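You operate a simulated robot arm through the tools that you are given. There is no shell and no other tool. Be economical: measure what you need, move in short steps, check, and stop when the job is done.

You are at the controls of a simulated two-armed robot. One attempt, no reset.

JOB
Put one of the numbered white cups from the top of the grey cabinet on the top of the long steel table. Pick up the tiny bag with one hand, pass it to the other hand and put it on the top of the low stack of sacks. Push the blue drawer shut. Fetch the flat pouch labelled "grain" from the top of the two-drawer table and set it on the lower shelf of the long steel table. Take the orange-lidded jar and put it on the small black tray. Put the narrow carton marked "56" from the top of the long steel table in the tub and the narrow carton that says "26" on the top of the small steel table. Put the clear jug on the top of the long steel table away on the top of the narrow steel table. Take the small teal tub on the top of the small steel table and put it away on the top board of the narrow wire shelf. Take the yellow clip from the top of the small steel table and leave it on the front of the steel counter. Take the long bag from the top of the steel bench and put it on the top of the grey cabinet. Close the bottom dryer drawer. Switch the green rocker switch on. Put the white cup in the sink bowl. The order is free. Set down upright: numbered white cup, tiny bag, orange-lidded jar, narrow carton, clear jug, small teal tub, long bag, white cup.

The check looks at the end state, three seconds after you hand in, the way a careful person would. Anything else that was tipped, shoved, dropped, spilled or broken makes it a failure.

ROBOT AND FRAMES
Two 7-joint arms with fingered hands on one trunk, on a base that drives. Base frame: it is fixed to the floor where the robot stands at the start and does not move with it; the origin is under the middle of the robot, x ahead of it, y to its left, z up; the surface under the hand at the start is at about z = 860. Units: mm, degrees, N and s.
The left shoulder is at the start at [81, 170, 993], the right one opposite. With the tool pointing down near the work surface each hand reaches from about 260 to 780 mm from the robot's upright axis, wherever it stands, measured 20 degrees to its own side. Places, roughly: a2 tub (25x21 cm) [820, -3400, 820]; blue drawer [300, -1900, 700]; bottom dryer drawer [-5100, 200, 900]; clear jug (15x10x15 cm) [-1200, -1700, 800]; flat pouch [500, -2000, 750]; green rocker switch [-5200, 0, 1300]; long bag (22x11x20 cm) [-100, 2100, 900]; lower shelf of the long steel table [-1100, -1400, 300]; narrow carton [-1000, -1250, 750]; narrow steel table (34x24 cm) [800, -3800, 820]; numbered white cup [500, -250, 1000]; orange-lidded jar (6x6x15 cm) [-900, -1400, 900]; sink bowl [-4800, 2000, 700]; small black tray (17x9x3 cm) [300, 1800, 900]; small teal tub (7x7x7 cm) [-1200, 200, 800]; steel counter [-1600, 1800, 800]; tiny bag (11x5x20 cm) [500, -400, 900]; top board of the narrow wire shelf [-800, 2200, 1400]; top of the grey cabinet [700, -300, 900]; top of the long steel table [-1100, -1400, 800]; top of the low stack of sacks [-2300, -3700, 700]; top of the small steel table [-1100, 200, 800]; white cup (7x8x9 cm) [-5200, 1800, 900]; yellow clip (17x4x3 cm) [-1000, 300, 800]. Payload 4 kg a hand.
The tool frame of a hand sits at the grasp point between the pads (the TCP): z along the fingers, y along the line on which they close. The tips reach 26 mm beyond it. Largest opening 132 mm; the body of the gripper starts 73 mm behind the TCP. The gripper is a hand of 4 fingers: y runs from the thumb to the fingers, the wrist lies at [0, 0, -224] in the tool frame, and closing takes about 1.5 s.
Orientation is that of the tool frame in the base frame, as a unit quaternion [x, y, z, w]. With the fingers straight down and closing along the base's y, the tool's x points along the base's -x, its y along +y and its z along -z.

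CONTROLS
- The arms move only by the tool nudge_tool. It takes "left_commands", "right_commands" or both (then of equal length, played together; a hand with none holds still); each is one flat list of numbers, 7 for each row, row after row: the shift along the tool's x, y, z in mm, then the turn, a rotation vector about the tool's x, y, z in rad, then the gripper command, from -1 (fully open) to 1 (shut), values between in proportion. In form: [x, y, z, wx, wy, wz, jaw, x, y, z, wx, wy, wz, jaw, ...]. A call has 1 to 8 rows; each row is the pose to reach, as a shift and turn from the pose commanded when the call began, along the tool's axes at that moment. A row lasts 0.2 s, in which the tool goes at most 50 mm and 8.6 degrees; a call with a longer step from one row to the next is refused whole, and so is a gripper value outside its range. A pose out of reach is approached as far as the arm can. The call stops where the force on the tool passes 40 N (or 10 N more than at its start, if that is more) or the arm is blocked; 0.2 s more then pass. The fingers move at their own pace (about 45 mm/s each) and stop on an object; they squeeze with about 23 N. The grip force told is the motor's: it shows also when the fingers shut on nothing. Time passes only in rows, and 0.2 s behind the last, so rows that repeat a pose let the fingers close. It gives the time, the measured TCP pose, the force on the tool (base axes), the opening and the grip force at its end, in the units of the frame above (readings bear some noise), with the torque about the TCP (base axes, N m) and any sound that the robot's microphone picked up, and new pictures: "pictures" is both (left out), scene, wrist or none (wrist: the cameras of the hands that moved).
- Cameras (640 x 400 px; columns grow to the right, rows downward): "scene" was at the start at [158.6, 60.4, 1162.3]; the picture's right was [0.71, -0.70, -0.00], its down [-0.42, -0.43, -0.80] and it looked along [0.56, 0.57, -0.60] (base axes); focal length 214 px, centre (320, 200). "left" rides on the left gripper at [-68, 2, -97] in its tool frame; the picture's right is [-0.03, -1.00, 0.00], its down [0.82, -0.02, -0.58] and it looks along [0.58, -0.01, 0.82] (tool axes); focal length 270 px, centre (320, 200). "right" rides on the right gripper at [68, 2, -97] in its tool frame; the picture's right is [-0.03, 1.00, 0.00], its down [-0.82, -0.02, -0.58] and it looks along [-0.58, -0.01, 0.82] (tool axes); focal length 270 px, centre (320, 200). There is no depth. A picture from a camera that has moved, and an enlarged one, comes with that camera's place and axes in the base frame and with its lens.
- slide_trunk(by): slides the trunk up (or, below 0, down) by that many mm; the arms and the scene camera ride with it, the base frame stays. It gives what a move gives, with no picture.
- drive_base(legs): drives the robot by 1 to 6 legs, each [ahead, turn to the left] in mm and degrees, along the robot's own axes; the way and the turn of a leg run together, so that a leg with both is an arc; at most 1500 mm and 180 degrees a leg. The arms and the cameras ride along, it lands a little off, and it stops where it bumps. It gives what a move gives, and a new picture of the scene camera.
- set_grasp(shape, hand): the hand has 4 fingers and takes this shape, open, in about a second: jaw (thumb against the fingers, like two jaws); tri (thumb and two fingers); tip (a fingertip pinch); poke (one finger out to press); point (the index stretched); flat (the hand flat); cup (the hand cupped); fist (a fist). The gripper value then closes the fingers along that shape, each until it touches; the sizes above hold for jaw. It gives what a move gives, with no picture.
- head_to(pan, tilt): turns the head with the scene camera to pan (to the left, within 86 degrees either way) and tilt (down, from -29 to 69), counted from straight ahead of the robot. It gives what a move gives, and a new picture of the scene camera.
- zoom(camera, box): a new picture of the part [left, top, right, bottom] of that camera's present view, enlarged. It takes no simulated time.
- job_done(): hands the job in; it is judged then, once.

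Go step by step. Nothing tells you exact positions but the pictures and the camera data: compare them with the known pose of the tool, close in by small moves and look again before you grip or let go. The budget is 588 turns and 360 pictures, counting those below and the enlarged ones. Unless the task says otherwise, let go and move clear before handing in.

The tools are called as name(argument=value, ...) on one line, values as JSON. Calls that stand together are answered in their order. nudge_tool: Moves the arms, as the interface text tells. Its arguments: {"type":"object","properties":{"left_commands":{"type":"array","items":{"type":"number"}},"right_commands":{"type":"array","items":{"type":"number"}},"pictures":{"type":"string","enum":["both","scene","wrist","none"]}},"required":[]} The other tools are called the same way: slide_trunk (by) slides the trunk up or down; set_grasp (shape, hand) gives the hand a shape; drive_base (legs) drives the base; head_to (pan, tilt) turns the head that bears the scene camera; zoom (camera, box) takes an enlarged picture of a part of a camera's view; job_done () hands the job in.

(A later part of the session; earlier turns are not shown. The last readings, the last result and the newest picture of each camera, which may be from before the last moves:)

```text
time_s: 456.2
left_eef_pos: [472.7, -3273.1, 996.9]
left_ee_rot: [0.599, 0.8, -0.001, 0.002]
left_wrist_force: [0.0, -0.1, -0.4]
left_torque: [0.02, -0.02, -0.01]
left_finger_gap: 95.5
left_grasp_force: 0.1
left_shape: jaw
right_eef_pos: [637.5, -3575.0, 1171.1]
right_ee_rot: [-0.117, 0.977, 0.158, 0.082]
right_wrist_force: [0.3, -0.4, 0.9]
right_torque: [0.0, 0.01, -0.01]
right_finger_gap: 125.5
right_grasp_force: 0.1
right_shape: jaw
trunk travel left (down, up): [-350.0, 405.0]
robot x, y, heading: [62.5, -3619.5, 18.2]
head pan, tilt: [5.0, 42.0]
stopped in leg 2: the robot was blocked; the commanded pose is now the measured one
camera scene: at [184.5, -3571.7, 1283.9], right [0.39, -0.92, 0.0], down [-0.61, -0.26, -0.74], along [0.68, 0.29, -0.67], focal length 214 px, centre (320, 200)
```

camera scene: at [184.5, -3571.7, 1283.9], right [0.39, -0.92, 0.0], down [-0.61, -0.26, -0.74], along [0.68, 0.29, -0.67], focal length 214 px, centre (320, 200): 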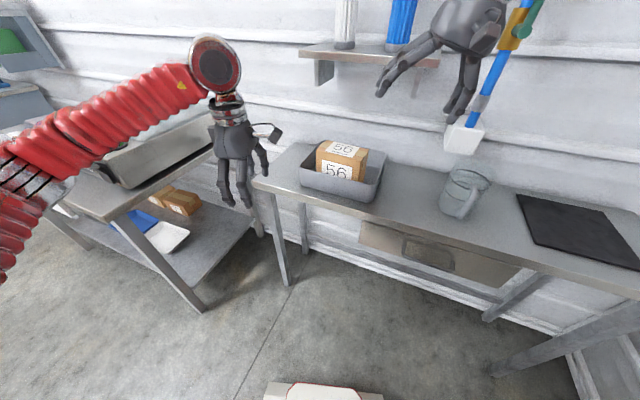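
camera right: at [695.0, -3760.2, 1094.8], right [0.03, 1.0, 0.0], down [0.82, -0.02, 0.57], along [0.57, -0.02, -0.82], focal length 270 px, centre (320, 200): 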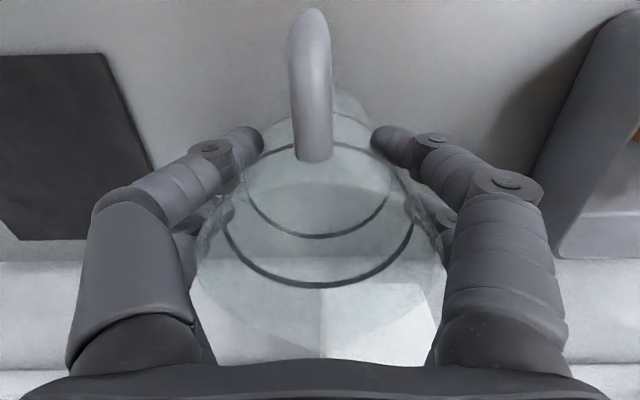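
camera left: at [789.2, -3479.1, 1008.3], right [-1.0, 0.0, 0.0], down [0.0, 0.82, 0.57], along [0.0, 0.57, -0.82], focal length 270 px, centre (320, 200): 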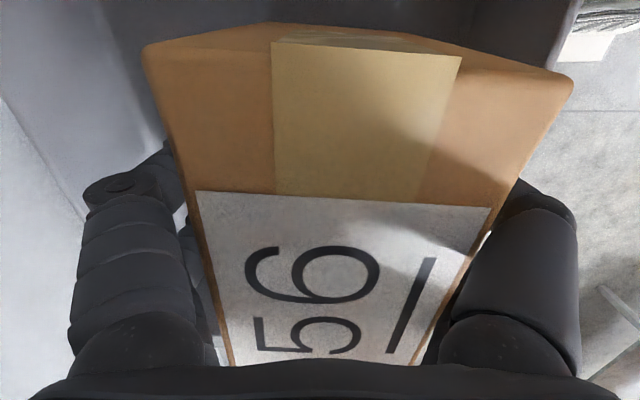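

nudge_tool(right_commands=[44, 7, -7, 0, 0, 0, -1, 88, 14, -14, 0, 0, 0, -1, 132, 20, -22, 0, 0, 0, -1, 177, 27, -29, 0, 0, 0, -1], left_commands=[5, -5, -30, 0, 0, 0, -0.45, 10, -10, -60, 0, 0, 0, -0.45, 15, -20, -90, 0, 0, 0, -0.45, 15, -30, -110, 0, 0, 0, -0.45], pictures="none")

```text
time_s: 457.2
left_eef_pos: [442.8, -3266.9, 1106.4]
left_ee_rot: [0.6, 0.8, -0.003, 0.0]
left_wrist_force: [0.9, 0.4, -0.8]
left_torque: [0.04, -0.02, 0.04]
left_finger_gap: 95.7
left_grasp_force: 0.1
left_shape: jaw
right_eef_pos: [458.5, -3594.5, 1169.8]
right_ee_rot: [-0.115, 0.977, 0.159, 0.08]
right_wrist_force: [-0.4, 0.5, -0.2]
right_torque: [0.0, 0.03, -0.01]
right_finger_gap: 132.1
right_grasp_force: 0.1
right_shape: jaw
trunk travel left (down, up): [-350.0, 405.0]
robot x, y, heading: [60.7, -3618.8, 18.1]
head pan, tilt: [5.0, 42.0]
```

nudge_tool(right_commands=[-4, -36, -10, 0.1, 0.066, 0, -1, -8, -72, -20, 0.2, 0.13, 0, -1, -11, -108, -30, 0.29, 0.197, 0, -1, -15, -144, -41, 0.29, 0.197, 0, -1], pictures="none")

drive_base(legs=[[0, 40]])

```text
time_s: 458.2
left_eef_pos: [441.1, -3266.9, 1106.7]
left_ee_rot: [0.599, 0.801, -0.001, 0.0]
left_wrist_force: [0.4, -0.7, -0.6]
left_torque: [-0.01, 0.0, 0.02]
left_finger_gap: 95.7
left_grasp_force: 0.1
left_shape: jaw
right_eef_pos: [506.3, -3740.8, 1171.7]
right_ee_rot: [-0.118, 0.993, 0.003, 0.0]
right_wrist_force: [-0.2, -0.8, -0.6]
right_torque: [0.04, -0.02, 0.02]
right_finger_gap: 131.7
right_grasp_force: 0.1
right_shape: jaw
trunk travel left (down, up): [-350.0, 405.0]
robot x, y, heading: [59.3, -3617.5, 18.4]
head pan, tilt: [5.0, 42.0]
```

```text
time_s: 460.9
left_eef_pos: [125.4, -3099.4, 1106.1]
left_ee_rot: [0.288, 0.958, -0.002, 0.001]
left_wrist_force: [-0.1, 0.2, -0.7]
left_torque: [0.01, 0.05, 0.02]
left_finger_gap: 95.5
left_grasp_force: 0.1
left_shape: jaw
right_eef_pos: [480.4, -3418.2, 1170.2]
right_ee_rot: [-0.453, 0.891, 0.003, -0.001]
right_wrist_force: [0.3, -0.1, 0.3]
right_torque: [-0.02, 0.01, -0.01]
right_finger_gap: 132.2
right_grasp_force: 0.0
right_shape: jaw
trunk travel left (down, up): [-350.0, 405.0]
robot x, y, heading: [95.0, -3642.4, 58.8]
head pan, tilt: [5.0, 42.0]
stopped in leg 1: the robot was blocked; the commanded pose is now the measured one
camera scene: at [158.1, -3518.6, 1283.3], right [0.9, -0.44, 0.0], down [-0.29, -0.6, -0.74], along [0.33, 0.67, -0.67], focal length 214 px, centre (320, 200)
```

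scene: 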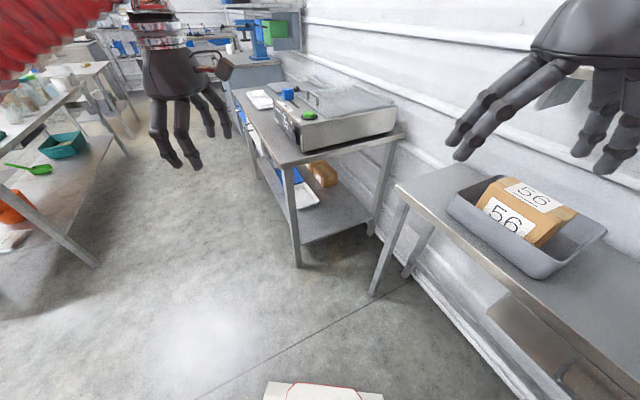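

drive_base(legs=[[0, 45]])

drive_base(legs=[[850, 0], [860, 0], [0, -10], [560, 0]])

```text
time_s: 463.2
left_eef_pos: [-201.6, -3169.3, 1108.5]
left_ee_rot: [-0.032, 0.999, -0.005, -0.004]
left_wrist_force: [3.6, 3.4, -0.6]
left_torque: [-0.31, 0.29, 0.0]
left_finger_gap: 95.5
left_grasp_force: 0.0
left_shape: jaw
right_eef_pos: [263.0, -3201.8, 1170.1]
right_ee_rot: [0.722, -0.691, -0.004, 0.005]
right_wrist_force: [-0.3, -0.2, 1.1]
right_torque: [0.01, -0.07, 0.01]
right_finger_gap: 132.1
right_grasp_force: 0.0
right_shape: jaw
trunk travel left (down, up): [-350.0, 405.0]
robot x, y, heading: [129.5, -3612.6, 94.2]
head pan, tilt: [5.0, 42.0]
stopped in leg 1: the robot was blocked; the commanded pose is now the measured one
camera scene: at [113.4, -3452.3, 1283.0], right [0.99, 0.16, 0.0], down [0.11, -0.68, -0.73], along [-0.12, 0.72, -0.69], focal length 214 px, centre (320, 200)
```

scene: 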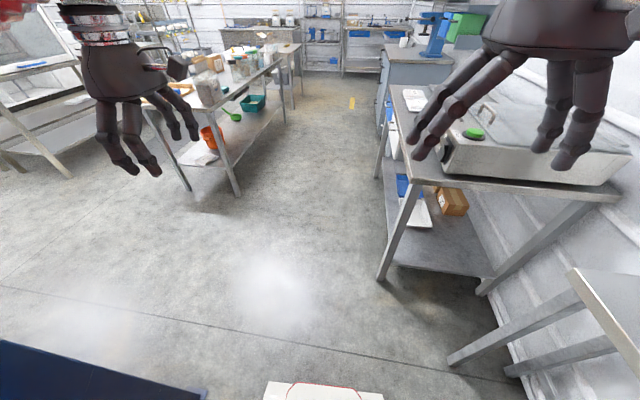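

```text
time_s: 464.1
left_eef_pos: [-189.0, -3194.5, 1118.6]
left_ee_rot: [-0.018, 1.0, 0.006, -0.01]
left_wrist_force: [-0.9, -0.5, -0.1]
left_torque: [-0.02, -0.01, 0.01]
left_finger_gap: 95.5
left_grasp_force: 0.1
left_shape: jaw
right_eef_pos: [272.1, -3231.4, 1180.4]
right_ee_rot: [0.719, -0.695, -0.015, -0.005]
right_wrist_force: [-0.1, -0.7, -0.2]
right_torque: [0.03, -0.02, 0.04]
right_finger_gap: 132.0
right_grasp_force: 0.1
right_shape: jaw
trunk travel left (down, up): [-350.0, 405.0]
robot x, y, heading: [125.8, -3604.6, 94.0]
head pan, tilt: [5.0, 42.0]
stopped in leg 1: the robot was blocked; the commanded pose is now the measured one
camera scene: at [114.3, -3434.6, 1279.9], right [0.99, 0.16, -0.01], down [0.11, -0.68, -0.72], along [-0.12, 0.71, -0.69], focal length 214 px, centre (320, 200)
```

scene: 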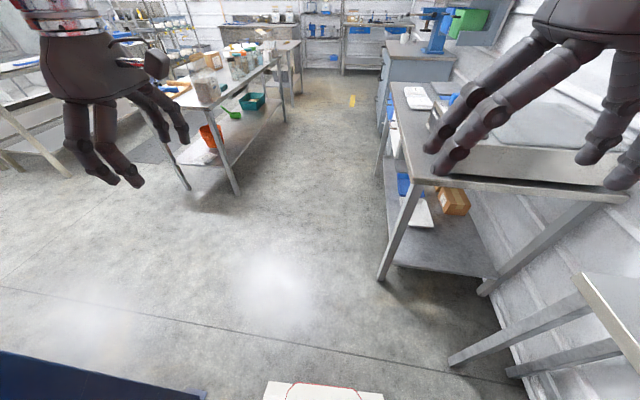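

The left elbow is caught beside the rack. I pull the left hand inward and forward first.

nudge_tool(left_commands=[-37, 14, 0, 0, 0, 0, -0.45, -74, 28, 0, 0, 0, 0, -0.45, -111, 42, 0, 0, 0, 0, -0.45, -148, 56, 0, 0, 0, 0, -0.45, -185, 70, 0, 0, 0, 0, -0.45], pictures="none")

drive_base(legs=[[0, -8], [250, 0]])

```text
time_s: 465.2
left_eef_pos: [-15.1, -3130.6, 1125.4]
left_ee_rot: [-0.025, 1.0, 0.017, -0.006]
left_wrist_force: [-0.5, 0.6, 0.4]
left_torque: [-0.01, 0.05, -0.04]
left_finger_gap: 95.9
left_grasp_force: 0.1
left_shape: jaw
right_eef_pos: [270.1, -3248.8, 1185.1]
right_ee_rot: [0.719, -0.695, -0.021, -0.01]
right_wrist_force: [-0.3, 0.2, 0.3]
right_torque: [0.06, -0.02, 0.0]
right_finger_gap: 132.0
right_grasp_force: 0.0
right_shape: jaw
trunk travel left (down, up): [-350.0, 405.0]
robot x, y, heading: [128.9, -3610.7, 94.7]
head pan, tilt: [5.0, 42.0]
```

```text
time_s: 467.8
left_eef_pos: [64.1, -2856.3, 1122.6]
left_ee_rot: [0.041, 0.999, 0.016, -0.005]
left_wrist_force: [1.2, 0.6, 0.0]
left_torque: [-0.02, 0.02, 0.0]
left_finger_gap: 95.8
left_grasp_force: 0.1
left_shape: jaw
right_eef_pos: [330.4, -3010.6, 1183.7]
right_ee_rot: [-0.671, 0.741, 0.019, 0.012]
right_wrist_force: [1.6, 0.0, -1.0]
right_torque: [-0.02, 0.0, 0.0]
right_finger_gap: 132.2
right_grasp_force: 0.2
right_shape: jaw
trunk travel left (down, up): [-350.0, 405.0]
robot x, y, heading: [147.9, -3350.4, 86.7]
head pan, tilt: [5.0, 42.0]
camera scene: at [148.3, -3214.6, 1283.3], right [1.0, 0.03, 0.0], down [0.02, -0.67, -0.74], along [-0.02, 0.74, -0.67], focal length 214 px, centre (320, 200)
```

scene: 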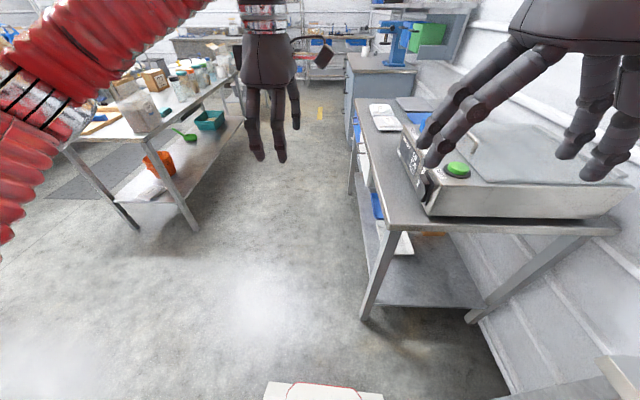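

drive_base(legs=[[0, 25], [740, 0], [740, 0], [0, -20], [300, 0]])

```text
time_s: 479.8
left_eef_pos: [-533.5, -1196.0, 1124.4]
left_ee_rot: [-0.003, 1.0, 0.016, -0.006]
left_wrist_force: [0.7, 0.1, -0.4]
left_torque: [-0.04, 0.02, -0.03]
left_finger_gap: 95.8
left_grasp_force: 0.0
left_shape: jaw
right_eef_pos: [-254.1, -1325.7, 1186.1]
right_ee_rot: [-0.704, 0.71, 0.02, 0.011]
right_wrist_force: [0.8, 0.0, -0.3]
right_torque: [-0.03, 0.01, -0.02]
right_finger_gap: 131.8
right_grasp_force: 0.0
right_shape: jaw
trunk travel left (down, up): [-350.0, 405.0]
robot x, y, heading: [-412.8, -1682.6, 92.1]
head pan, tilt: [5.0, 42.0]
camera scene: at [-424.5, -1545.6, 1283.4], right [0.99, 0.12, 0.0], down [0.08, -0.67, -0.74], along [-0.09, 0.74, -0.67], focal length 214 px, centre (320, 200)
```

scene: 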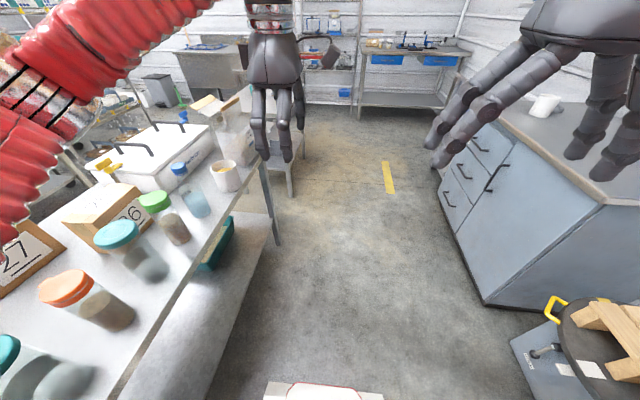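

drive_base(legs=[[0, -18], [350, 0], [0, 36]])

drive_base(legs=[[0, 42]])

drive_base(legs=[[0, 40]])

```text
time_s: 485.0
left_eef_pos: [-574.1, -925.6, 1125.3]
left_ee_rot: [-0.151, 0.988, 0.014, -0.007]
left_wrist_force: [-0.8, 0.1, -0.6]
left_torque: [-0.01, 0.0, 0.01]
left_finger_gap: 95.5
left_grasp_force: 0.1
left_shape: jaw
right_eef_pos: [-270.5, -968.7, 1185.7]
right_ee_rot: [0.801, -0.598, -0.022, -0.008]
right_wrist_force: [-0.9, 0.5, -0.3]
right_torque: [0.0, 0.03, 0.02]
right_finger_gap: 132.1
right_grasp_force: 0.1
right_shape: jaw
trunk travel left (down, up): [-350.0, 405.0]
robot x, y, heading: [-285.2, -1342.2, 109.6]
head pan, tilt: [5.0, 42.0]
camera scene: at [-339.3, -1218.4, 1283.5], right [0.91, 0.41, 0.0], down [0.28, -0.61, -0.74], along [-0.31, 0.68, -0.67], focal length 214 px, centre (320, 200)
```

scene: 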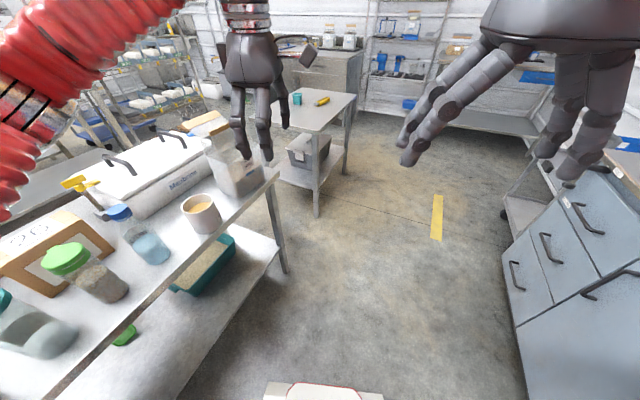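

```text
time_s: 485.8
left_eef_pos: [-589.7, -931.7, 1126.5]
left_ee_rot: [-0.157, 0.988, 0.015, -0.006]
left_wrist_force: [-0.1, 0.8, -0.3]
left_torque: [-0.02, 0.02, 0.02]
left_finger_gap: 95.7
left_grasp_force: 0.1
left_shape: jaw
right_eef_pos: [-282.8, -970.4, 1185.3]
right_ee_rot: [0.804, -0.594, -0.019, -0.005]
right_wrist_force: [-0.8, -0.1, -0.5]
right_torque: [0.01, 0.02, 0.0]
right_finger_gap: 132.1
right_grasp_force: 0.2
right_shape: jaw
trunk travel left (down, up): [-350.0, 405.0]
robot x, y, heading: [-287.6, -1342.9, 109.8]
head pan, tilt: [5.0, 42.0]
stopped in leg 1: the robot was blocked; the commanded pose is now the measured one
camera scene: at [-338.9, -1218.3, 1283.4], right [0.91, 0.42, 0.0], down [0.28, -0.61, -0.74], along [-0.31, 0.67, -0.67], focal length 214 px, centre (320, 200)
```

scene: 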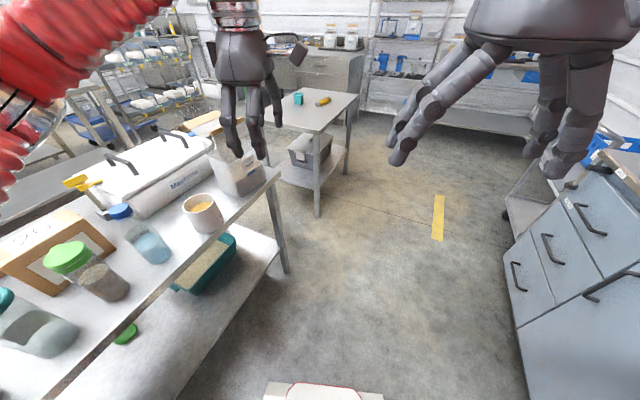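

```text
time_s: 487.9
left_eef_pos: [-765.5, -1162.6, 1126.2]
left_ee_rot: [-0.436, 0.9, 0.011, -0.01]
left_wrist_force: [0.1, 1.0, -0.4]
left_torque: [-0.02, -0.04, -0.04]
left_finger_gap: 95.6
left_grasp_force: 0.1
left_shape: jaw
right_eef_pos: [-489.9, -1025.3, 1185.5]
right_ee_rot: [0.941, -0.338, -0.018, -0.001]
right_wrist_force: [-0.3, 0.6, 1.0]
right_torque: [-0.04, -0.02, -0.01]
right_finger_gap: 132.1
right_grasp_force: 0.1
right_shape: jaw
trunk travel left (down, up): [-350.0, 405.0]
robot x, y, heading: [-265.0, -1311.6, 144.2]
head pan, tilt: [5.0, 42.0]
stopped in leg 1: the robot was blocked; the commanded pose is now the measured one
camera scene: at [-382.8, -1242.3, 1283.1], right [0.51, 0.86, 0.0], down [0.58, -0.34, -0.74], along [-0.64, 0.38, -0.67], focal length 214 px, centre (320, 200)
```

scene: 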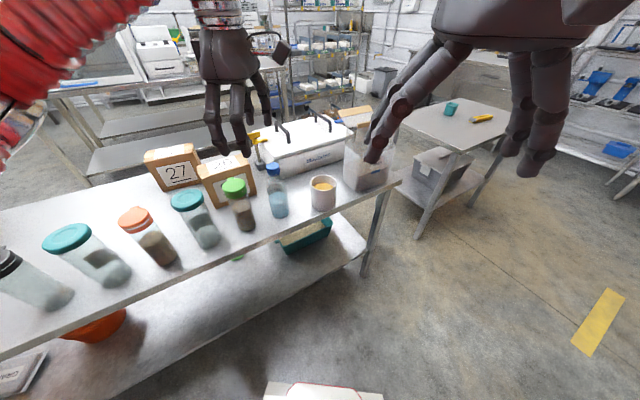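

drive_base(legs=[[0, 36], [110, 0]])

```text
time_s: 491.0
left_eef_pos: [-868.6, -1492.8, 1125.7]
left_ee_rot: [-0.695, 0.719, 0.008, -0.013]
left_wrist_force: [-0.8, -0.5, -0.3]
left_torque: [0.05, -0.04, 0.01]
left_finger_gap: 95.6
left_grasp_force: 0.1
left_shape: jaw
right_eef_pos: [-727.6, -1202.7, 1182.9]
right_ee_rot: [0.999, -0.024, -0.019, 0.021]
right_wrist_force: [-0.1, -1.2, 0.4]
right_torque: [0.05, -0.1, -0.01]
right_finger_gap: 132.1
right_grasp_force: 0.1
right_shape: jaw
trunk travel left (down, up): [-350.0, 405.0]
robot x, y, heading: [-376.4, -1282.6, -179.5]
head pan, tilt: [5.0, 42.0]
camera scene: at [-514.6, -1297.5, 1283.0], right [-0.09, 1.0, 0.0], down [0.67, 0.06, -0.74], along [-0.74, -0.07, -0.67], focal length 214 px, centre (320, 200)
```

scene: 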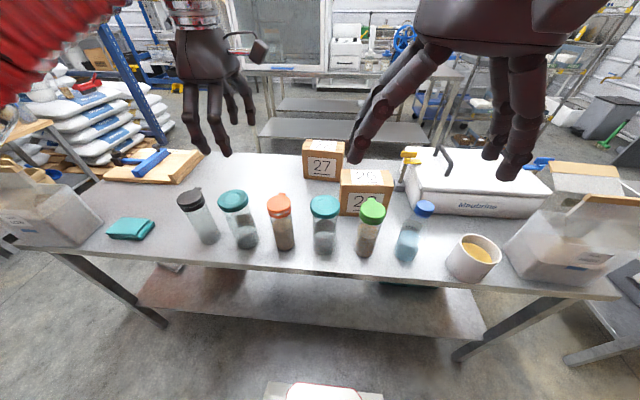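

nudge_tool(left_commands=[-28, 10, 30, 0, 0, 0, -0.4, -56, 20, 70, 0, 0, 0, -0.4, -56, 20, 115, 0, 0, 0, -0.4], pictures="wrist")

```text
time_s: 491.8
left_eef_pos: [-890.2, -1434.8, 1011.3]
left_ee_rot: [-0.695, 0.719, 0.01, -0.014]
left_wrist_force: [-0.1, -0.4, 0.0]
left_torque: [0.0, -0.03, 0.0]
left_finger_gap: 92.7
left_grasp_force: 0.1
left_shape: jaw
right_eef_pos: [-725.0, -1200.2, 1184.6]
right_ee_rot: [0.999, -0.024, -0.02, 0.023]
right_wrist_force: [0.8, 1.0, 0.1]
right_torque: [-0.01, -0.04, 0.0]
right_finger_gap: 132.0
right_grasp_force: 0.1
right_shape: jaw
trunk travel left (down, up): [-350.0, 405.0]
robot x, y, heading: [-375.2, -1282.8, -179.6]
head pan, tilt: [5.0, 42.0]
camera left: at [-886.7, -1364.0, 1108.8], right [1.0, -0.01, -0.03], down [0.01, -0.81, 0.58], along [-0.03, -0.58, -0.81], focal length 270 px, centre (320, 200)
```

left: 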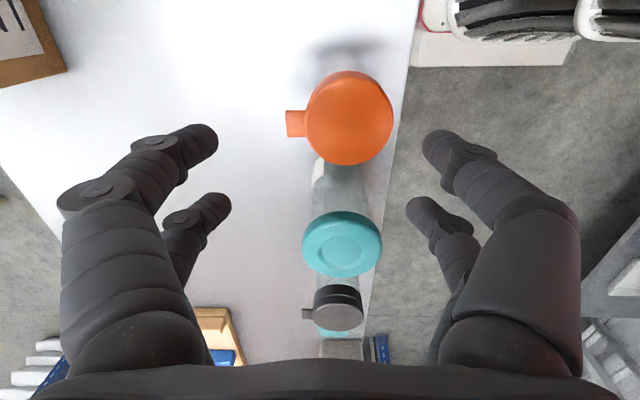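

nudge_tool(left_commands=[-6, -8, 0, 0, 0, -0.145, -0.3, -13, -17, 0, 0, 0, -0.29, -0.3, -13, -17, 0, 0, 0, -0.435, -0.3, -13, -17, 0, 0, 0, -0.58, -0.3, -13, -17, 0, 0, 0, -0.725, -0.3, -13, -17, 0, 0, 0, -0.87, -0.3, -13, -17, 0, 0, 0, -1.015, -0.3, -13, -17, 0, 0, 0, -1.16, -0.3], pictures="none")

nudge_tool(left_commands=[0, 0, 0, 0, 0, -0.145, -0.3, 0, 0, 0, 0, 0, -0.29, -0.3, 0, 0, 20, 0, 0, -0.41, -0.3, 0, 0, 40, 0, 0, -0.41, -0.3], pictures="wrist")

```text
time_s: 493.6
left_eef_pos: [-870.5, -1423.2, 1013.8]
left_ee_rot: [0.976, -0.218, -0.016, 0.007]
left_wrist_force: [-0.2, -0.8, -0.2]
left_torque: [0.01, -0.01, 0.02]
left_finger_gap: 86.4
left_grasp_force: 0.0
left_shape: jaw
right_eef_pos: [-724.6, -1200.2, 1185.5]
right_ee_rot: [0.999, -0.024, -0.02, 0.022]
right_wrist_force: [0.7, 0.1, -0.2]
right_torque: [0.01, 0.01, 0.03]
right_finger_gap: 132.1
right_grasp_force: 0.1
right_shape: jaw
trunk travel left (down, up): [-350.0, 405.0]
robot x, y, heading: [-378.6, -1286.3, -179.5]
head pan, tilt: [5.0, 42.0]
```

```text
time_s: 494.6
left_eef_pos: [-871.2, -1421.4, 974.2]
left_ee_rot: [1.0, -0.017, -0.017, 0.004]
left_wrist_force: [-0.2, 0.4, 0.6]
left_torque: [-0.01, -0.02, -0.02]
left_finger_gap: 86.1
left_grasp_force: 0.1
left_shape: jaw
right_eef_pos: [-723.5, -1201.0, 1183.8]
right_ee_rot: [0.999, -0.024, -0.02, 0.023]
right_wrist_force: [0.2, 0.5, -1.2]
right_torque: [-0.01, 0.02, -0.03]
right_finger_gap: 131.9
right_grasp_force: 0.1
right_shape: jaw
trunk travel left (down, up): [-350.0, 405.0]
robot x, y, heading: [-381.2, -1290.4, -179.6]
head pan, tilt: [5.0, 42.0]
camera left: at [-937.6, -1419.3, 1072.7], right [0.01, 1.0, -0.01], down [0.84, 0.0, 0.55], along [0.55, -0.01, -0.84], focal length 270 px, centre (320, 200)
```

left: 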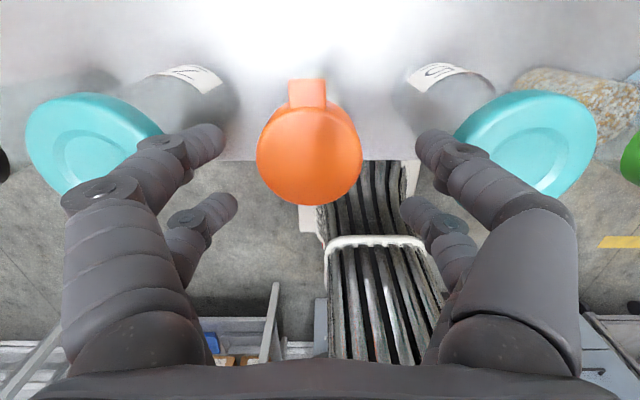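

nudge_tool(left_commands=[-5, 5, 30, 0, 0, 0, -0.3, -5, 5, 60, 0, 0, 0, -0.3, -5, 5, 88, 0, 0, 0, -0.3, -5, 5, 88, 0, 0, 0, 0.3, -5, 5, 88, 0, 0, 0, 0.9, -5, 5, 88, 0, 0, 0, 0.9, -5, 5, 88, 0, 0, 0, 0.9], pictures="none")

nudge_tool(left_commands=[0, 0, -20, 0, 0, 0, 0.9, 0, 0, -60, 0, 0, 0, 0.9, 0, 0, -105, 0, 0, 0, 0.9, 0, 0, -150, 0, 0, 0, 0.9, 0, 0, -190, 0, 0, 0, 0.9], pictures="wrist")

```text
time_s: 496.2
left_eef_pos: [-881.1, -1426.7, 886.2]
left_ee_rot: [1.0, -0.016, -0.017, 0.005]
left_wrist_force: [0.1, -0.1, 0.1]
left_torque: [0.0, 0.0, 0.0]
left_finger_gap: 30.8
left_grasp_force: 22.8
left_shape: jaw
right_eef_pos: [-724.4, -1200.6, 1184.2]
right_ee_rot: [0.999, -0.024, -0.021, 0.022]
right_wrist_force: [1.5, 0.6, 1.0]
right_torque: [0.02, 0.0, -0.02]
right_finger_gap: 131.9
right_grasp_force: 0.0
right_shape: jaw
trunk travel left (down, up): [-350.0, 405.0]
robot x, y, heading: [-378.7, -1289.5, -179.4]
head pan, tilt: [5.0, 42.0]
```

```text
time_s: 497.4
left_eef_pos: [-871.5, -1426.4, 1076.6]
left_ee_rot: [1.0, -0.017, -0.017, 0.004]
left_wrist_force: [-0.4, -0.8, -2.3]
left_torque: [-0.02, -0.01, 0.0]
left_finger_gap: 30.3
left_grasp_force: 23.3
left_shape: jaw
right_eef_pos: [-722.7, -1200.3, 1184.2]
right_ee_rot: [0.999, -0.023, -0.02, 0.022]
right_wrist_force: [0.7, 1.0, 0.0]
right_torque: [-0.03, -0.01, 0.02]
right_finger_gap: 131.9
right_grasp_force: 0.1
right_shape: jaw
trunk travel left (down, up): [-350.0, 405.0]
robot x, y, heading: [-373.2, -1286.0, -179.3]
head pan, tilt: [5.0, 42.0]
camera left: at [-938.0, -1423.3, 1176.4], right [0.01, 1.0, -0.01], down [0.83, 0.0, 0.55], along [0.55, -0.01, -0.83], focal length 270 px, centre (320, 200)
```

left: 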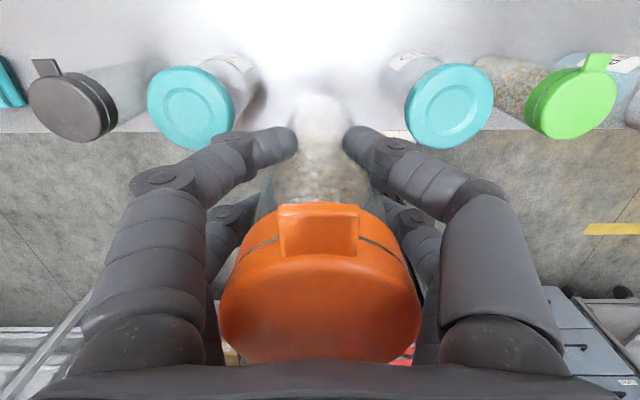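

nudge_tool(right_commands=[-40, 1, 0, 0, 0, -0.145, -1, -81, 2, 0, 0, 0, -0.29, -1, -122, 3, 0, 0, 0, -0.435, -1, -163, 4, 0, 0, 0, -0.58, -1, -204, 5, 0, 0, 0, -0.725, -1, -245, 6, 0, 0, 0, -0.87, -1, -286, 7, 0, 0, 0, -1.015, -1, -326, 8, 0, 0, 0, -1.16, -1], pictures="none")

nudge_tool(right_commands=[0, 0, 30, 0, 0, -0.145, -1, 0, 0, 70, 0, 0, -0.29, -1, 0, 0, 110, 0, 0, -0.41, -1, 0, 0, 140, 0, 0, -0.41, -1], pictures="wrist")

```text
time_s: 499.2
left_eef_pos: [-873.0, -1426.4, 1076.7]
left_ee_rot: [1.0, -0.017, -0.017, 0.004]
left_wrist_force: [0.1, -0.2, -1.7]
left_torque: [-0.02, 0.03, -0.02]
left_finger_gap: 30.4
left_grasp_force: 23.2
left_shape: jaw
right_eef_pos: [-926.0, -1072.1, 1213.9]
right_ee_rot: [0.848, 0.53, -0.03, 0.008]
right_wrist_force: [-0.7, 0.8, -0.2]
right_torque: [0.03, 0.01, 0.01]
right_finger_gap: 132.1
right_grasp_force: 0.1
right_shape: jaw
right hand out of reach, approached as far as the arm can: row 1, 2, 3, 4, 5, 6, 7, 8
trunk travel left (down, up): [-350.0, 405.0]
robot x, y, heading: [-377.1, -1288.6, -179.7]
head pan, tilt: [5.0, 42.0]
```

```text
time_s: 500.2
left_eef_pos: [-874.4, -1425.5, 1076.9]
left_ee_rot: [1.0, -0.016, -0.017, 0.004]
left_wrist_force: [1.1, -0.5, -2.3]
left_torque: [-0.03, 0.02, 0.01]
left_finger_gap: 30.4
left_grasp_force: 23.2
left_shape: jaw
right_eef_pos: [-933.9, -1082.3, 1076.6]
right_ee_rot: [0.724, 0.689, -0.03, 0.002]
right_wrist_force: [-0.3, -0.2, -0.5]
right_torque: [0.02, 0.03, 0.02]
right_finger_gap: 131.9
right_grasp_force: 0.0
right_shape: jaw
trunk travel left (down, up): [-350.0, 405.0]
robot x, y, heading: [-377.9, -1283.7, -180.0]
head pan, tilt: [5.0, 42.0]
camera right: at [-926.2, -1009.1, 1170.0], right [1.0, -0.07, -0.04], down [-0.03, -0.79, 0.61], along [-0.07, -0.61, -0.79], focal length 270 px, centre (320, 200)
```

right: 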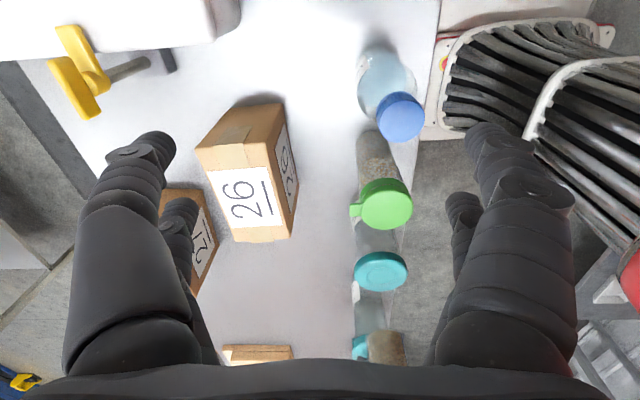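

nudge_tool(right_commands=[-34, -25, 5, -0.02, 0.023, 0, -1, -69, -50, 10, -0.039, 0.046, 0, -1, -104, -75, 20, -0.039, 0.046, 0, -1, -138, -99, 30, -0.039, 0.046, 0, -1, -138, -99, 75, -0.039, 0.046, 0, -1, -138, -99, 115, -0.039, 0.046, 0, -1], pictures="wrist")

```text
time_s: 501.6
left_eef_pos: [-872.2, -1428.0, 1078.3]
left_ee_rot: [1.0, -0.016, -0.018, 0.004]
left_wrist_force: [0.1, -0.6, -1.3]
left_torque: [-0.04, 0.0, -0.05]
left_finger_gap: 30.7
left_grasp_force: 23.2
left_shape: jaw
right_eef_pos: [-949.6, -1120.3, 984.6]
right_ee_rot: [0.724, 0.69, -0.003, -0.001]
right_wrist_force: [-0.9, -0.5, 7.6]
right_torque: [0.12, -0.55, -0.01]
right_finger_gap: 132.2
right_grasp_force: 0.1
right_shape: jaw
right hand out of reach, approached as far as the arm can: row 1, 2, 3, 4, 5, 6
trunk travel left (down, up): [-350.0, 405.0]
robot x, y, heading: [-377.8, -1282.6, -179.4]
head pan, tilt: [5.0, 42.0]
camera right: at [-945.5, -1050.5, 1080.4], right [1.0, -0.07, -0.01], down [-0.06, -0.81, 0.58], along [-0.05, -0.58, -0.82], focal length 270 px, centre (320, 200)
```

right: 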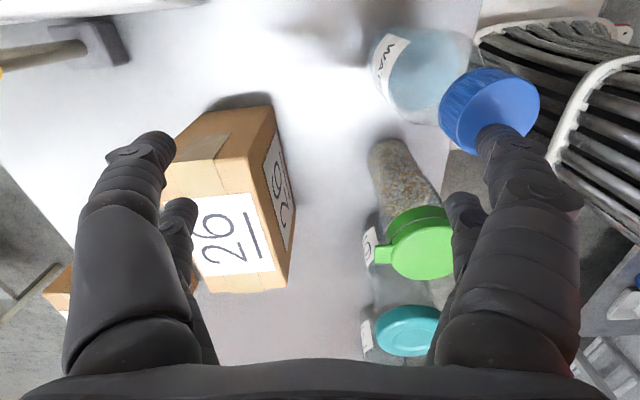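

The right hand couldn't reach far enough and its finger touched the blue jar's lid. I lift straight up at once.

nudge_tool(right_commands=[0, 0, -30, 0, 0, 0, -1, 0, 0, -70, 0, 0, 0, -1, 0, 0, -100, 0, 0, 0, -1], pictures="both")

```text
time_s: 502.4
left_eef_pos: [-872.7, -1425.5, 1075.9]
left_ee_rot: [1.0, -0.017, -0.017, 0.005]
left_wrist_force: [0.1, -0.3, -1.5]
left_torque: [0.02, 0.01, 0.02]
left_finger_gap: 30.4
left_grasp_force: 22.5
left_shape: jaw
right_eef_pos: [-950.4, -1100.1, 1083.7]
right_ee_rot: [0.725, 0.689, -0.001, -0.001]
right_wrist_force: [0.9, 0.6, 1.1]
right_torque: [-0.01, 0.05, 0.01]
right_finger_gap: 132.0
right_grasp_force: 0.0
right_shape: jaw
right hand out of reach, approached as far as the arm can: row 2, 3
trunk travel left (down, up): [-350.0, 405.0]
robot x, y, heading: [-378.6, -1289.3, -179.6]
head pan, tilt: [5.0, 42.0]
camera scene: at [-510.7, -1295.4, 1283.5], right [-0.09, 1.0, 0.0], down [0.67, 0.06, -0.74], along [-0.74, -0.07, -0.67], focal length 214 px, centre (320, 200)
camera right: at [-946.0, -1030.9, 1179.5], right [1.0, -0.07, 0.0], down [-0.06, -0.81, 0.58], along [-0.04, -0.58, -0.82], focal length 270 px, centre (320, 200)
```

scene: 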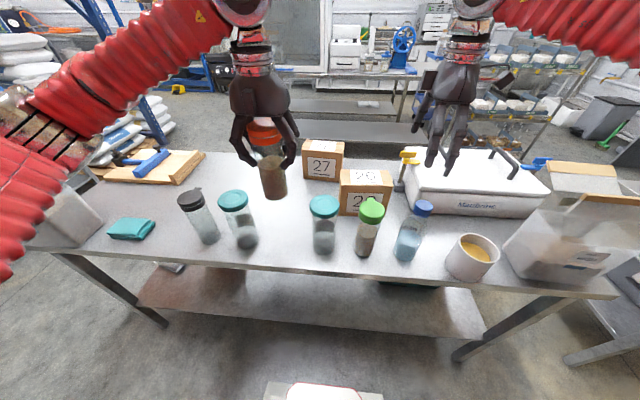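
right: 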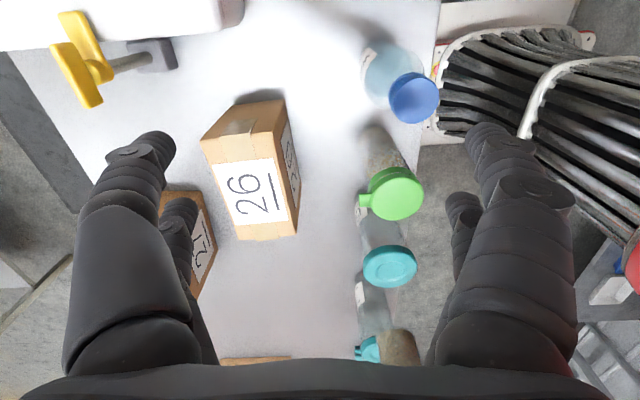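

Jar is secured in the left hand; carton 26 needs the left hand too, so I'll deliver the jar first. I retract the right hand and head north to the steel bench.

nudge_tool(right_commands=[15, 40, -10, 0, 0, 0, -1, 30, 80, -20, 0, 0, 0, -1, 45, 120, -30, 0, 0, 0, -1, 60, 160, -40, 0, 0, 0, -1, 60, 200, -50, 0, 0, 0, -1], left_commands=[10, 0, -8, 0, 0, 0, 0.9, 20, 0, -16, 0, 0, 0, 0.9, 40, 0, -20, 0, 0, 0, 0.9, 60, 0, -20, 0, 0, 0, 0.9, 80, 0, -20, 0, 0, 0, 0.9], pictures="none")

```text
time_s: 503.6
left_eef_pos: [-792.1, -1429.8, 1093.2]
left_ee_rot: [1.0, -0.015, -0.018, 0.004]
left_wrist_force: [0.7, 0.3, -0.6]
left_torque: [0.04, 0.02, -0.04]
left_finger_gap: 30.4
left_grasp_force: 23.6
left_shape: jaw
right_eef_pos: [-744.3, -1053.2, 1135.6]
right_ee_rot: [0.724, 0.689, 0.0, 0.0]
right_wrist_force: [0.1, -0.9, -0.6]
right_torque: [-0.01, 0.0, -0.03]
right_finger_gap: 132.2
right_grasp_force: 0.0
right_shape: jaw
trunk travel left (down, up): [-350.0, 405.0]
robot x, y, heading: [-379.1, -1281.0, -179.6]
head pan, tilt: [5.0, 42.0]
```

drive_base(legs=[[-80, 0], [0, -48]])

drive_base(legs=[[0, -45]])

```text
time_s: 507.1
left_eef_pos: [-685.1, -1072.7, 1091.0]
left_ee_rot: [0.908, -0.419, -0.018, -0.003]
left_wrist_force: [-0.8, -0.1, -1.4]
left_torque: [-0.02, 0.03, -0.01]
left_finger_gap: 30.0
left_grasp_force: 23.4
left_shape: jaw
right_eef_pos: [-374.3, -854.9, 1134.6]
right_ee_rot: [0.941, 0.339, -0.001, 0.0]
right_wrist_force: [-0.1, 0.3, 0.9]
right_torque: [-0.03, 0.03, -0.04]
right_finger_gap: 132.0
right_grasp_force: 0.1
right_shape: jaw
trunk travel left (down, up): [-350.0, 405.0]
robot x, y, heading: [-328.3, -1314.6, 132.9]
head pan, tilt: [5.0, 42.0]
camera scene: at [-426.7, -1223.1, 1283.4], right [0.67, 0.74, 0.0], down [0.5, -0.45, -0.74], along [-0.55, 0.5, -0.67], focal length 214 px, centre (320, 200)
```

scene: 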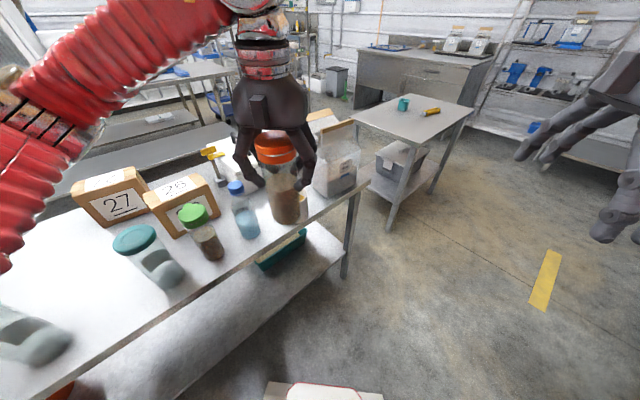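

```text
time_s: 510.1
left_eef_pos: [-407.2, -895.6, 1092.1]
left_ee_rot: [-0.681, 0.732, 0.016, 0.008]
left_wrist_force: [0.6, -0.5, -1.6]
left_torque: [0.05, 0.09, 0.03]
left_finger_gap: 29.2
left_grasp_force: 23.1
left_shape: jaw
right_eef_pos: [-31.9, -958.0, 1136.2]
right_ee_rot: [0.999, -0.043, -0.002, -0.002]
right_wrist_force: [0.3, -0.5, 0.2]
right_torque: [-0.02, 0.11, 0.0]
right_finger_gap: 132.0
right_grasp_force: 0.0
right_shape: jaw
trunk travel left (down, up): [-350.0, 405.0]
robot x, y, heading: [-376.3, -1314.1, 88.8]
head pan, tilt: [5.0, 42.0]
stopped in leg 1: the robot was blocked; the commanded pose is now the measured one
camera scene: at [-373.1, -1181.1, 1283.5], right [1.0, 0.07, 0.0], down [0.04, -0.67, -0.74], along [-0.05, 0.74, -0.67], focal length 214 px, centre (320, 200)
```

scene: 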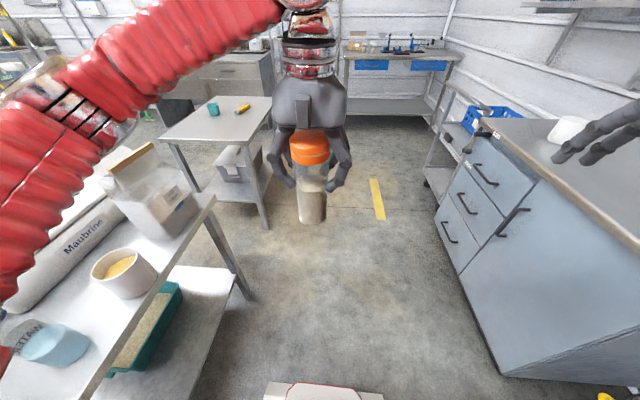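

drive_base(legs=[[0, -8], [1250, 0], [1000, 0], [0, 9]])

zoom(camera="scene", box=[160, 0, 640, 300])

```text
time_s: 522.8
left_eef_pos: [-109.8, 1347.1, 1093.0]
left_ee_rot: [-0.696, 0.718, 0.015, 0.009]
left_wrist_force: [-0.2, 0.3, -1.2]
left_torque: [0.02, -0.01, 0.01]
left_finger_gap: 29.4
left_grasp_force: 22.7
left_shape: jaw
right_eef_pos: [267.3, 1299.8, 1136.8]
right_ee_rot: [1.0, -0.023, 0.001, -0.002]
right_wrist_force: [-0.4, 0.7, -0.6]
right_torque: [0.01, 0.02, 0.02]
right_finger_gap: 132.0
right_grasp_force: 0.0
right_shape: jaw
trunk travel left (down, up): [-350.0, 405.0]
robot x, y, heading: [-45.2, 932.1, 91.4]
head pan, tilt: [5.0, 42.0]
camera scene: at [-56.4, 1062.6, 1283.4], right [0.99, 0.11, 0.0], down [0.07, -0.67, -0.74], along [-0.08, 0.74, -0.67], focal length 214 px, centre (320, 200)
```

scene: 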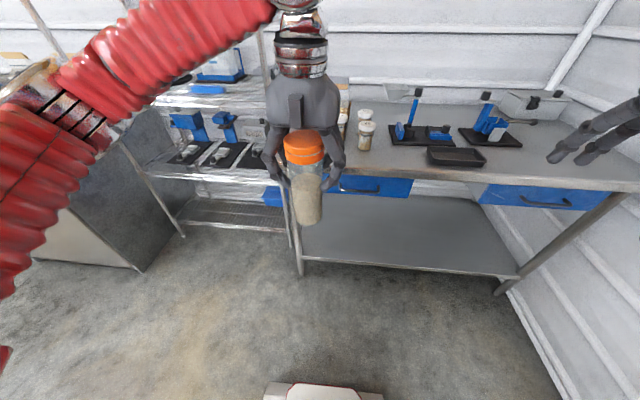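

```text
1.33 times, centred on (400, 150) of scene
camera zoom: at [-56.4, 1062.6, 1283.4], right [0.99, 0.11, 0.0], down [0.07, -0.67, -0.74], along [-0.08, 0.74, -0.67], focal length 286 px, centre (213, 267)
```

zoom: 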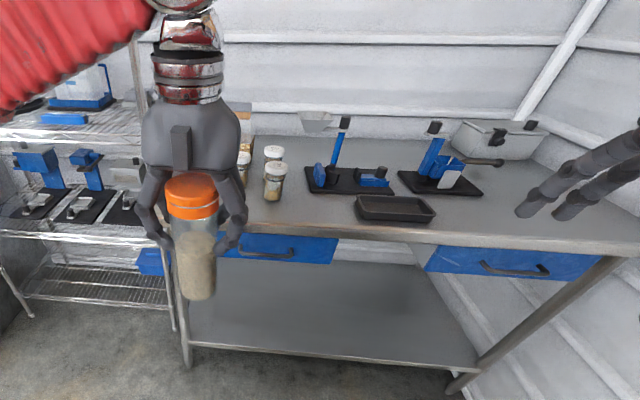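

drive_base(legs=[[-480, 0], [466, -60], [466, 60]])

```text
time_s: 531.6
left_eef_pos: [323.4, 1651.8, 1093.2]
left_ee_rot: [-0.694, 0.719, 0.015, 0.009]
left_wrist_force: [0.1, 1.2, -1.8]
left_torque: [-0.03, 0.02, -0.01]
left_finger_gap: 29.1
left_grasp_force: 22.6
left_shape: jaw
right_eef_pos: [701.6, 1600.7, 1136.9]
right_ee_rot: [1.0, -0.025, 0.001, -0.001]
right_wrist_force: [-0.1, 0.1, -0.4]
right_torque: [0.0, -0.03, 0.0]
right_finger_gap: 132.2
right_grasp_force: 0.0
right_shape: jaw
trunk travel left (down, up): [-350.0, 405.0]
robot x, y, heading: [403.1, 1230.3, 90.6]
head pan, tilt: [5.0, 42.0]
cut short: leg 2, 3
camera scene: at [395.6, 1367.1, 1283.3], right [0.99, 0.1, 0.0], down [0.07, -0.67, -0.74], along [-0.08, 0.74, -0.67], focal length 214 px, centre (320, 200)
```

scene: 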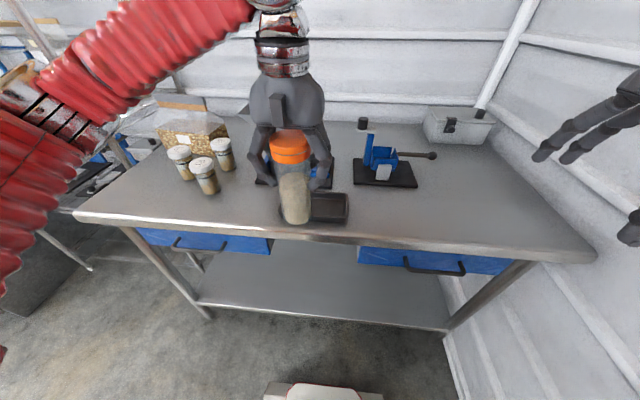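

Arcs work much better for turning. The tray is at about (338, 1777); I move the jar over it and lower.

nudge_tool(left_commands=[-42, -4, 0, 0, 0, 0, 0.9, -84, -8, 0, 0, 0, 0, 0.9, -125, -11, 0, 0, 0, 0, 0.9, -125, -11, 40, 0, 0, 0, 0.9, -125, -11, 75, 0, 0, 0, 0.9], pictures="both")

```text
time_s: 532.8
left_eef_pos: [342.0, 1777.2, 1021.7]
left_ee_rot: [-0.694, 0.719, 0.015, 0.009]
left_wrist_force: [0.6, -0.6, -1.7]
left_torque: [0.05, -0.01, 0.04]
left_finger_gap: 29.0
left_grasp_force: 23.2
left_shape: jaw
right_eef_pos: [702.1, 1600.9, 1137.7]
right_ee_rot: [1.0, -0.026, 0.0, -0.001]
right_wrist_force: [0.5, 1.1, -0.2]
right_torque: [-0.02, 0.03, -0.02]
right_finger_gap: 131.9
right_grasp_force: 0.1
right_shape: jaw
trunk travel left (down, up): [-350.0, 405.0]
robot x, y, heading: [403.2, 1230.6, 90.9]
head pan, tilt: [5.0, 42.0]
camera scene: at [396.2, 1366.7, 1283.4], right [0.99, 0.1, 0.0], down [0.07, -0.67, -0.74], along [-0.08, 0.74, -0.67], focal length 214 px, centre (320, 200)
camera left: at [342.4, 1843.4, 1121.9], right [1.0, -0.01, -0.01], down [0.0, -0.83, 0.55], along [-0.01, -0.55, -0.83], focal length 270 px, centre (320, 200)
```

scene: 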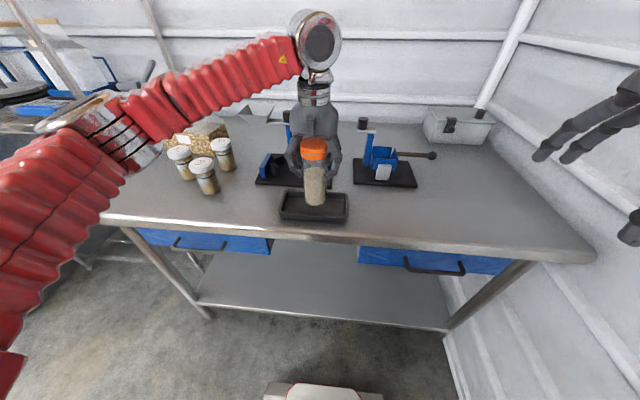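
left: 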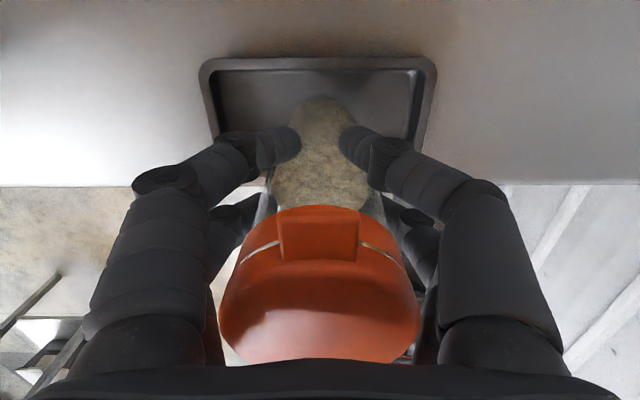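

nudge_tool(left_commands=[0, 0, 20, 0, 0, 0, 0.9, 0, 0, 30, 0, 0, 0, 0.9, 0, 0, 36, 0, 0, 0, 0.9, 0, 0, 42, 0, 0, 0, 0.9, 0, 0, 48, 0, 0, 0, 0.9, 0, 0, 54, 0, 0, 0, 0.9, 0, 0, 60, 0, 0, 0, 0.9, 0, 0, 66, 0, 0, 0, 0.9], pictures="none")

```text
time_s: 533.9
left_eef_pos: [339.1, 1782.1, 989.4]
left_ee_rot: [-0.695, 0.719, 0.017, 0.018]
left_wrist_force: [-0.2, -3.1, 17.0]
left_torque: [-0.33, 0.05, -0.01]
left_finger_gap: 29.8
left_grasp_force: 23.0
left_shape: jaw
right_eef_pos: [701.9, 1600.2, 1140.2]
right_ee_rot: [1.0, -0.025, 0.001, -0.002]
right_wrist_force: [0.2, 0.7, -0.1]
right_torque: [-0.03, 0.02, 0.0]
right_finger_gap: 132.2
right_grasp_force: 0.1
right_shape: jaw
trunk travel left (down, up): [-350.0, 405.0]
robot x, y, heading: [405.0, 1230.6, 90.9]
head pan, tilt: [5.0, 42.0]
stopped in row 5 (left hand): the force on the tool passed its limit at 45 N (the readings are from after the stop); the commanded pose is now the measured one
```

nudge_tool(left_commands=[0, 0, -3, 0, 0, 0, 0.5, 0, 0, -3, 0, 0, 0, 0.2, 0, 0, -3, 0, 0, 0, -0.1, 0, 0, -3, 0, 0, 0, -0.3, 0, 0, -3, 0, 0, 0, -0.3, 0, 0, -40, 0, 0, 0, -0.3, 0, 0, -85, 0, 0, 0, -0.3, 0, 0, -130, 0, 0, 0, -0.3], pictures="scene")

```text
time_s: 535.7
left_eef_pos: [340.9, 1776.1, 1117.7]
left_ee_rot: [-0.695, 0.718, 0.018, 0.016]
left_wrist_force: [-0.7, 0.0, 0.1]
left_torque: [0.02, 0.03, -0.05]
left_finger_gap: 85.4
left_grasp_force: 0.2
left_shape: jaw
right_eef_pos: [701.6, 1601.3, 1138.8]
right_ee_rot: [1.0, -0.025, 0.001, -0.001]
right_wrist_force: [-0.1, -0.6, -0.3]
right_torque: [0.03, -0.02, 0.0]
right_finger_gap: 131.7
right_grasp_force: 0.1
right_shape: jaw
trunk travel left (down, up): [-350.0, 405.0]
robot x, y, heading: [402.0, 1231.7, 91.0]
head pan, tilt: [5.0, 42.0]
camera scene: at [396.1, 1365.3, 1283.6], right [0.99, 0.1, 0.0], down [0.07, -0.67, -0.74], along [-0.08, 0.74, -0.67], focal length 214 px, centre (320, 200)
```

scene: 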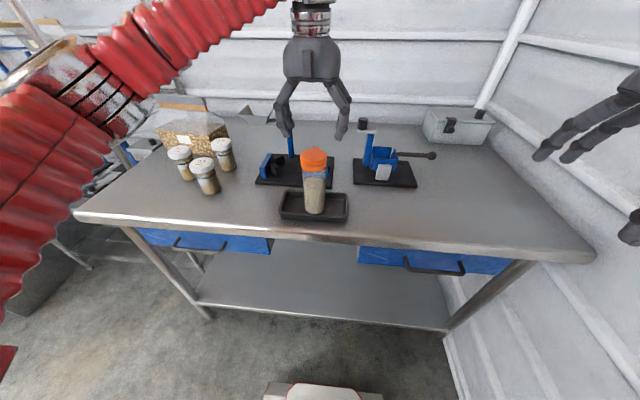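

The jar stands upright in the tray. Next the long bag at the left rear of this bench; I shift left with an S-curve.

drive_base(legs=[[-595, 0], [335, 45], [335, -45]])

```text
time_s: 538.4
left_eef_pos: [339.2, 1377.9, 1117.9]
left_ee_rot: [-0.702, 0.712, 0.016, 0.015]
left_wrist_force: [-0.8, 0.0, 1.3]
left_torque: [0.02, 0.03, -0.01]
left_finger_gap: 85.6
left_grasp_force: 0.0
left_shape: jaw
right_eef_pos: [703.1, 1208.0, 1138.2]
right_ee_rot: [1.0, -0.018, 0.001, -0.001]
right_wrist_force: [-0.4, -0.5, 1.0]
right_torque: [0.03, 0.05, 0.0]
right_finger_gap: 132.0
right_grasp_force: 0.0
right_shape: jaw
trunk travel left (down, up): [-350.0, 405.0]
robot x, y, heading: [411.9, 837.6, 91.9]
head pan, tilt: [5.0, 42.0]
stopped in leg 1: the robot was blocked; the commanded pose is now the measured one
camera scene: at [401.3, 968.5, 1283.8], right [0.99, 0.12, 0.0], down [0.08, -0.66, -0.74], along [-0.09, 0.74, -0.67], focal length 214 px, centre (320, 200)
```

scene: 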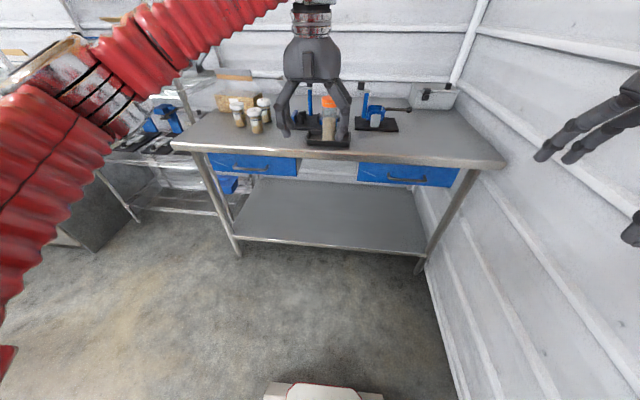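

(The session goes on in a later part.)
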